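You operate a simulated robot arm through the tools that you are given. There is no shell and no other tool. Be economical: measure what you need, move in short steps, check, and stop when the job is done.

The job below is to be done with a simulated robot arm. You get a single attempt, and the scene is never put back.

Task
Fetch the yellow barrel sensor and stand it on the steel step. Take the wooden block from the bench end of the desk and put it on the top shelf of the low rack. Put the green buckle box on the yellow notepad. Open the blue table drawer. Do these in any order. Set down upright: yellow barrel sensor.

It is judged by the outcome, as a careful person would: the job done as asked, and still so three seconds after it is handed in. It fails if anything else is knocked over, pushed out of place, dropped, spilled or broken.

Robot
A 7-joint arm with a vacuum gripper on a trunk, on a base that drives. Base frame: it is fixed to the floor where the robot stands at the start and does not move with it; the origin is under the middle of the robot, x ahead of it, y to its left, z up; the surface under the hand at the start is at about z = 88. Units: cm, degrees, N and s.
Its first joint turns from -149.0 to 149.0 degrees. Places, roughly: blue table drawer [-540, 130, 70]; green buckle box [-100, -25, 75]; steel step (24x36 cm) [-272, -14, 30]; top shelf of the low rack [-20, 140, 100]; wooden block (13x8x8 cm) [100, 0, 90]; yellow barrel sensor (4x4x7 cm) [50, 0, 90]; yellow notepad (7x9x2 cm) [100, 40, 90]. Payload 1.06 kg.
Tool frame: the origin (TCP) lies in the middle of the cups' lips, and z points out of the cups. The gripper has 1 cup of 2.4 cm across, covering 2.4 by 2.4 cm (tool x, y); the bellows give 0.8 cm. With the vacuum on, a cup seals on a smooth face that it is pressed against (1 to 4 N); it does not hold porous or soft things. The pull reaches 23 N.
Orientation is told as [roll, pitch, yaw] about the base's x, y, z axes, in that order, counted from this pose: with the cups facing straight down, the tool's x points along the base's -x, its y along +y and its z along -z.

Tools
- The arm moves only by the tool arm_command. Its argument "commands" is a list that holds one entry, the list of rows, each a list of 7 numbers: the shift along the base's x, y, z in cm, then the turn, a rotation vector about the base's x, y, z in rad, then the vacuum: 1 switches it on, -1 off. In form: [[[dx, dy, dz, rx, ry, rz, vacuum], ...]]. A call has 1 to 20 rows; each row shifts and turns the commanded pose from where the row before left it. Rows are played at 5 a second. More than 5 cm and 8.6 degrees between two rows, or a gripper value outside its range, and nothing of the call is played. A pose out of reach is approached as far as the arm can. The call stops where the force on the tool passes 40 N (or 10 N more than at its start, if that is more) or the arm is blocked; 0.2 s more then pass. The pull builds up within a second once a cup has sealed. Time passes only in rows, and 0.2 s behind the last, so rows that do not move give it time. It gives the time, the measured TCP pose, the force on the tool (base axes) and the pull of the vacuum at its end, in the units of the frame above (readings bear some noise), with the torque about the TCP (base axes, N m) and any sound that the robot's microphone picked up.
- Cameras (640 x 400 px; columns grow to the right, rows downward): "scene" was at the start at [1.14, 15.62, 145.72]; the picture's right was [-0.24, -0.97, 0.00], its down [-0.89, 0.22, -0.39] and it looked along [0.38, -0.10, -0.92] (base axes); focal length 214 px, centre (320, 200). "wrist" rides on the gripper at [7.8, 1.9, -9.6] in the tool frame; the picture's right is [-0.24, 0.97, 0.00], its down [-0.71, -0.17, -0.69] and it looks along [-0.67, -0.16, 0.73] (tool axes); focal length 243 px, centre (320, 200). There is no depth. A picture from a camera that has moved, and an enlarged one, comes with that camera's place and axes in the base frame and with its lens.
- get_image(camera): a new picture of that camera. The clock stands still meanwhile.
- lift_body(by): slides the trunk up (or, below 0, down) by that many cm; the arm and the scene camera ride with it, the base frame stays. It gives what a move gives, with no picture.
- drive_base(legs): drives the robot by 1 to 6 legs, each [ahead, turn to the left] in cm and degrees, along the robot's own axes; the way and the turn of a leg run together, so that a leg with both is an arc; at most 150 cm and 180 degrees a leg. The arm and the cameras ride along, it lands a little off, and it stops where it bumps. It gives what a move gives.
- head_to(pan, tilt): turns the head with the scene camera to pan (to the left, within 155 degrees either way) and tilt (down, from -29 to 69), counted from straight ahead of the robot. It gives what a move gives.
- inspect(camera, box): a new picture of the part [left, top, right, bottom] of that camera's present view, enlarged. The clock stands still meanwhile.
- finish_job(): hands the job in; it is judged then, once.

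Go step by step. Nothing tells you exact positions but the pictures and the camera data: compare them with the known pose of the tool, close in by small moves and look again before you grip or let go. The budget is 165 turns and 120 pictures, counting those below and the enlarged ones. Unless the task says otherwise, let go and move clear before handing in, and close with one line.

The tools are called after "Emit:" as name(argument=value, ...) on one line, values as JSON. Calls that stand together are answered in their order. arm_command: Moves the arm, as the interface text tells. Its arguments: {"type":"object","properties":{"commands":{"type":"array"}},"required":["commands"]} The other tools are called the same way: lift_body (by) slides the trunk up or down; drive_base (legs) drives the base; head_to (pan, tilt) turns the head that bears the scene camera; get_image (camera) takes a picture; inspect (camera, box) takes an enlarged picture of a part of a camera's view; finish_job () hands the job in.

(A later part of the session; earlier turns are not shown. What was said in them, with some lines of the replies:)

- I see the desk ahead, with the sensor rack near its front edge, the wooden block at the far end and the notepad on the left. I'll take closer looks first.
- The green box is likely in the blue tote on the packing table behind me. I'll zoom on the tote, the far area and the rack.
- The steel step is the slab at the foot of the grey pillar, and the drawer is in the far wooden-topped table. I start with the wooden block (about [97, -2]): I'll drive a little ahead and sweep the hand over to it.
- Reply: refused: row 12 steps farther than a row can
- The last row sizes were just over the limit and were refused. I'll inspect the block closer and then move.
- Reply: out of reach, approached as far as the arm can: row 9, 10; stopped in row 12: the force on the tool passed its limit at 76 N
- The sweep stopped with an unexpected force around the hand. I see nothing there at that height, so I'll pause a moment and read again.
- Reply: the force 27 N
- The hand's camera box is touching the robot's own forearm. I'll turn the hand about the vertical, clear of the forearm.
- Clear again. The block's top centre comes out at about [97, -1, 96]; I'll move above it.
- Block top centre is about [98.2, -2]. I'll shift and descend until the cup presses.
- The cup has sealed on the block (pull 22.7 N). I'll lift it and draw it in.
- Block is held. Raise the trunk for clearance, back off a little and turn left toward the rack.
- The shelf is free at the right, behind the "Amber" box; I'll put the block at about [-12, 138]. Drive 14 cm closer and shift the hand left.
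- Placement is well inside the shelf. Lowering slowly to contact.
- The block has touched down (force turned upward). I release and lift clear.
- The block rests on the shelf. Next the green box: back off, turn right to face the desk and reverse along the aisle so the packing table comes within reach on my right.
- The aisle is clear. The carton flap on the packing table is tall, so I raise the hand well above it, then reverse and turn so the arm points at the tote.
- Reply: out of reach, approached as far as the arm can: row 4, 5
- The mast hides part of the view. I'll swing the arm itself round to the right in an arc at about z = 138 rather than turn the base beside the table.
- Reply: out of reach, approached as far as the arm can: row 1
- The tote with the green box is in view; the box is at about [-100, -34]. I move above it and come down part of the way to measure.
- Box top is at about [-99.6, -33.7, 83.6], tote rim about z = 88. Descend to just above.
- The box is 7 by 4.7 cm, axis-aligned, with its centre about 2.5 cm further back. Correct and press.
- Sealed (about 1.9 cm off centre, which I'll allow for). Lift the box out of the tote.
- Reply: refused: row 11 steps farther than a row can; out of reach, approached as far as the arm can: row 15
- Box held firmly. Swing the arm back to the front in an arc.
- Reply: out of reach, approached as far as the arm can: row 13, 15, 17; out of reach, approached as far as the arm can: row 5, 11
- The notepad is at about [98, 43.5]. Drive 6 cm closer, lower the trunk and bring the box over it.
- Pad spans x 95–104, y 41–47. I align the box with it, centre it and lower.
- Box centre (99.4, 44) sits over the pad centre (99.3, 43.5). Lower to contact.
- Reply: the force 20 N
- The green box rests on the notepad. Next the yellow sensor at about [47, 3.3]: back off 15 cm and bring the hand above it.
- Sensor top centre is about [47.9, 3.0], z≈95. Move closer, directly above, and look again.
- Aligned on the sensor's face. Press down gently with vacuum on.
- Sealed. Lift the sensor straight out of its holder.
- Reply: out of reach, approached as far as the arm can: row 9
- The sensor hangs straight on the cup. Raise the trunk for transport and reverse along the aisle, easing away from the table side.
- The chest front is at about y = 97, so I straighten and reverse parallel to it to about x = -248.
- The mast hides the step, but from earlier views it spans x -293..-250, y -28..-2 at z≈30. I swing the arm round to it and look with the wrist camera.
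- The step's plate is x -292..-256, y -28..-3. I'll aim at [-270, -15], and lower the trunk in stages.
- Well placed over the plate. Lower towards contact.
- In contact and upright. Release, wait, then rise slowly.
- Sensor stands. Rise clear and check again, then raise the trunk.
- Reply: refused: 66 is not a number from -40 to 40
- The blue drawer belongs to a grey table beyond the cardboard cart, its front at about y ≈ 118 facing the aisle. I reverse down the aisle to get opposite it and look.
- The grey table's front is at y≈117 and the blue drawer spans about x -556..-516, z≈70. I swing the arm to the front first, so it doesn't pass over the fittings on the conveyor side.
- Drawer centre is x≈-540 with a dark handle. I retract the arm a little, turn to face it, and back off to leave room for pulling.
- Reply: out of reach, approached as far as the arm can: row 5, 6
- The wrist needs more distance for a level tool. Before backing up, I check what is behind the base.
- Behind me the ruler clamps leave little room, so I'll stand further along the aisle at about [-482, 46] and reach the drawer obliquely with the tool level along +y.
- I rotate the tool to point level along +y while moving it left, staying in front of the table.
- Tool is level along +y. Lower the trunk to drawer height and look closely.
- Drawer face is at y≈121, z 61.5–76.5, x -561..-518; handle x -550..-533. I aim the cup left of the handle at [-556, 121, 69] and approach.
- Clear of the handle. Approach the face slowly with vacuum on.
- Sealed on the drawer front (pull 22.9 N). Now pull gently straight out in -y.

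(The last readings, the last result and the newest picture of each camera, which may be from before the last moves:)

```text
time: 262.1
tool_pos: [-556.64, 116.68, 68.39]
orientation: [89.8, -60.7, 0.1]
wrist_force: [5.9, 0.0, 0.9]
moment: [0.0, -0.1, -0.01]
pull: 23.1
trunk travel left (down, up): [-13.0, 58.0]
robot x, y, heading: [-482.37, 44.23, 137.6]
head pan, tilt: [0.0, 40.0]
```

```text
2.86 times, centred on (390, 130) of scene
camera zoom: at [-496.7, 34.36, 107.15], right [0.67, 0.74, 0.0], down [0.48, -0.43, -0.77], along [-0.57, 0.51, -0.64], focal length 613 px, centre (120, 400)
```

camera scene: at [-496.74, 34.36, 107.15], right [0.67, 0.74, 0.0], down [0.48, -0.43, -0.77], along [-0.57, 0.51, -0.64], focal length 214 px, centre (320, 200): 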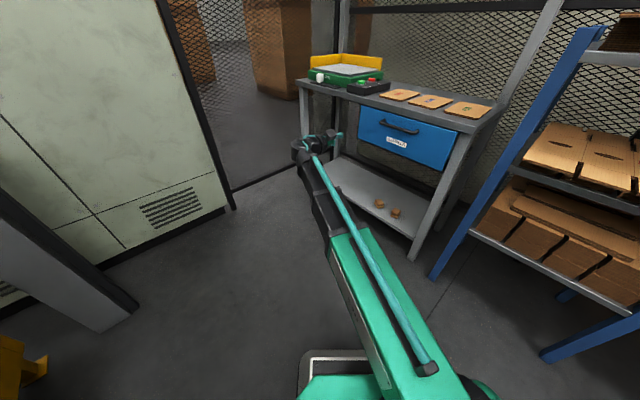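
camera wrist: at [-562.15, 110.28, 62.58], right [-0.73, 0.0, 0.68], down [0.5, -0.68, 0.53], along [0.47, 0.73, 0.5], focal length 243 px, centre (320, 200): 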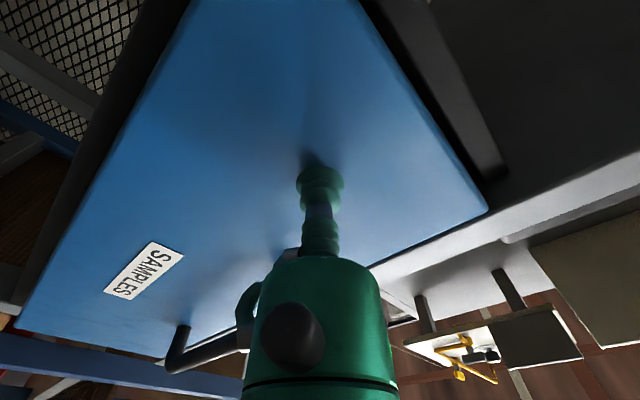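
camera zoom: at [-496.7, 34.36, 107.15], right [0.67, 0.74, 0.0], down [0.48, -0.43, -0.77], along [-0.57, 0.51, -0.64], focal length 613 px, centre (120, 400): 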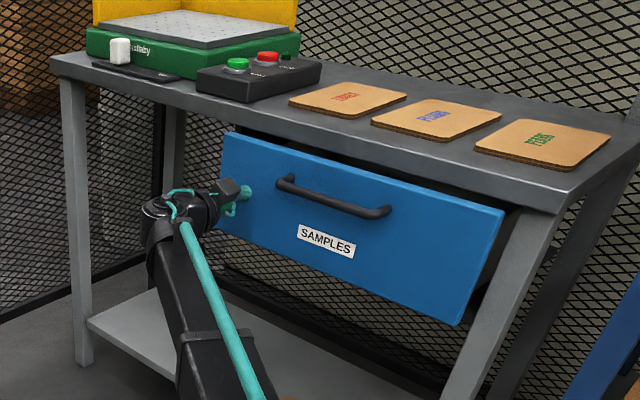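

The drawer is following. Keep pulling.

Emit:
arm_command(commands=[[[0, -1, 0, 0, 0, 0, 1], [0, -1, 0, 0, 0, 0, 1], [0, -1, 0, 0, 0, 0, 1], [0, -1, 0, 0, 0, 0, 1], [0, -1, 0, 0, 0, 0, 1], [0, -1, 0, 0, 0, 0, 1], [0, -1, 0, 0, 0, 0, 1], [0, -1, 0, 0, 0, 0, 1], [0, 0, 0, 0, 0, 0, 1]]])

```text
time: 264.1
tool_pos: [-556.68, 108.68, 68.42]
orientation: [89.7, -60.6, 0.4]
wrist_force: [6.1, -1.3, -5.5]
moment: [0.0, 0.11, 0.02]
pull: 23.0
trunk travel left (down, up): [-13.0, 58.0]
robot x, y, heading: [-482.4, 44.4, 137.9]
head pan, tilt: [0.0, 40.0]
```

Emit:
arm_command(commands=[[[0, -1, 0, 0, 0, 0, 1], [0, -1, 0, 0, 0, 0, 1], [0, -1, 0, 0, 0, 0, 1], [0, -1, 0, 0, 0, 0, 1], [0, -1, 0, 0, 0, 0, 1], [0, -1, 0, 0, 0, 0, 1], [0, -1, 0, 0, 0, 0, 1], [0, -1, 0, 0, 0, 0, 1], [0, 0, 0, 0, 0, 0, 1]]])

Emit:
inspect(camera="scene", box=[290, 60, 490, 200])

```text
time: 266.1
tool_pos: [-556.62, 100.91, 68.35]
orientation: [89.8, -60.7, 0.2]
wrist_force: [4.9, 0.0, -3.0]
moment: [0.03, -0.07, 0.03]
pull: 22.9
trunk travel left (down, up): [-13.0, 58.0]
robot x, y, heading: [-482.42, 44.59, 137.6]
head pan, tilt: [0.0, 40.0]
```

```text
2.86 times, centred on (390, 130) of scene
camera zoom: at [-496.72, 34.38, 107.15], right [0.67, 0.74, 0.0], down [0.48, -0.43, -0.77], along [-0.57, 0.51, -0.64], focal length 613 px, centre (120, 400)
```

zoom: 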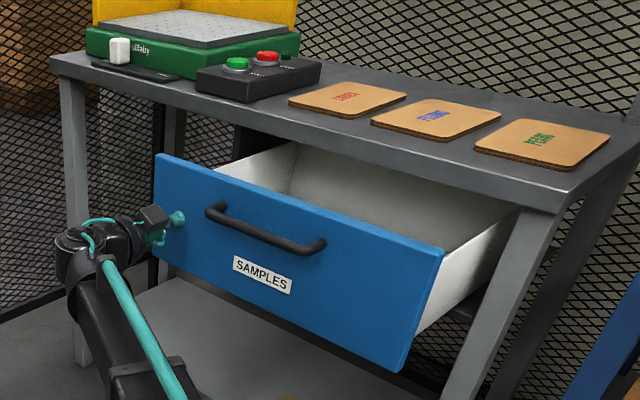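

Open about 19 cm. A bit further in small steps.

Emit:
arm_command(commands=[[[0, -1, 0, 0, 0, 0, 1], [0, -1, 0, 0, 0, 0, 1], [0, -1, 0, 0, 0, 0, 1], [0, -1, 0, 0, 0, 0, 1], [0, 0, 0, 0, 0, 0, 1]]])

```text
time: 267.3
tool_pos: [-556.85, 96.82, 68.5]
orientation: [89.8, -60.6, 0.2]
wrist_force: [8.8, 1.8, -1.8]
moment: [0.01, 0.03, -0.02]
pull: 22.4
trunk travel left (down, up): [-13.0, 58.0]
robot x, y, heading: [-482.35, 43.86, 137.8]
head pan, tilt: [0.0, 40.0]
```

About 23 cm open – enough. Release and back the hand away.

Emit:
arm_command(commands=[[[0, 0, 0, 0, 0, 0, -1], [0, 0, 0, 0, 0, 0, -1], [0, 0, 0, 0, 0, 0, -1], [0, 0, 0, 0, 0, 0, -1], [0, 0, 0, 0, 0, 0, -1], [0, -0.5, 0, 0, 0, 0, -1], [0, -1, 0, 0, 0, 0, -1], [0, -2, 0, 0, 0, 0, -1], [0, -3, 0, 0, 0, 0, -1], [0, -3, 0, 0, 0, 0, -1], [0, 0, 0, 0, 0, 0, -1]]])

Emit:
get_image(camera="scene")

```text
time: 269.7
tool_pos: [-556.71, 87.02, 68.65]
orientation: [89.9, -60.7, 0.2]
wrist_force: [0.2, 0.2, -0.1]
moment: [0.0, -0.02, -0.01]
pull: 0.0
trunk travel left (down, up): [-13.0, 58.0]
robot x, y, heading: [-482.35, 44.13, 137.6]
head pan, tilt: [0.0, 40.0]
```

```text
18 pictures are left
camera scene: at [-496.73, 34.38, 107.15], right [0.67, 0.74, 0.0], down [0.48, -0.43, -0.77], along [-0.57, 0.51, -0.64], focal length 214 px, centre (320, 200)
```

scene: 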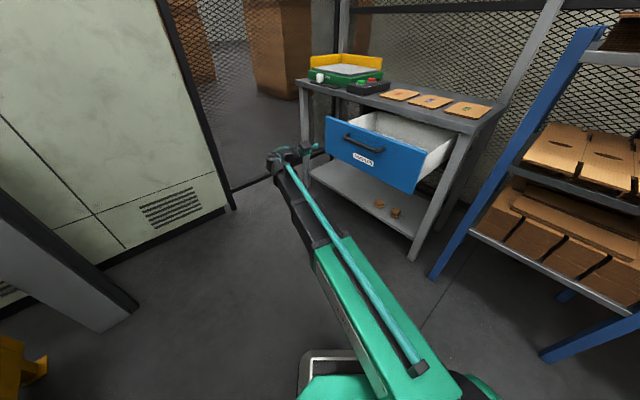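

The drawer is open and the hand is clear. The block, the box and the sensor were each checked after release, so I'm handing in.

Emit:
finish_job()

```text
The job is handed in.
```

All four jobs are done: the yellow sensor stands upright on the steel step, the wooden block is on the low rack's top shelf, the green buckle box is on the yellow notepad, and the blue drawer is open about 23 cm.
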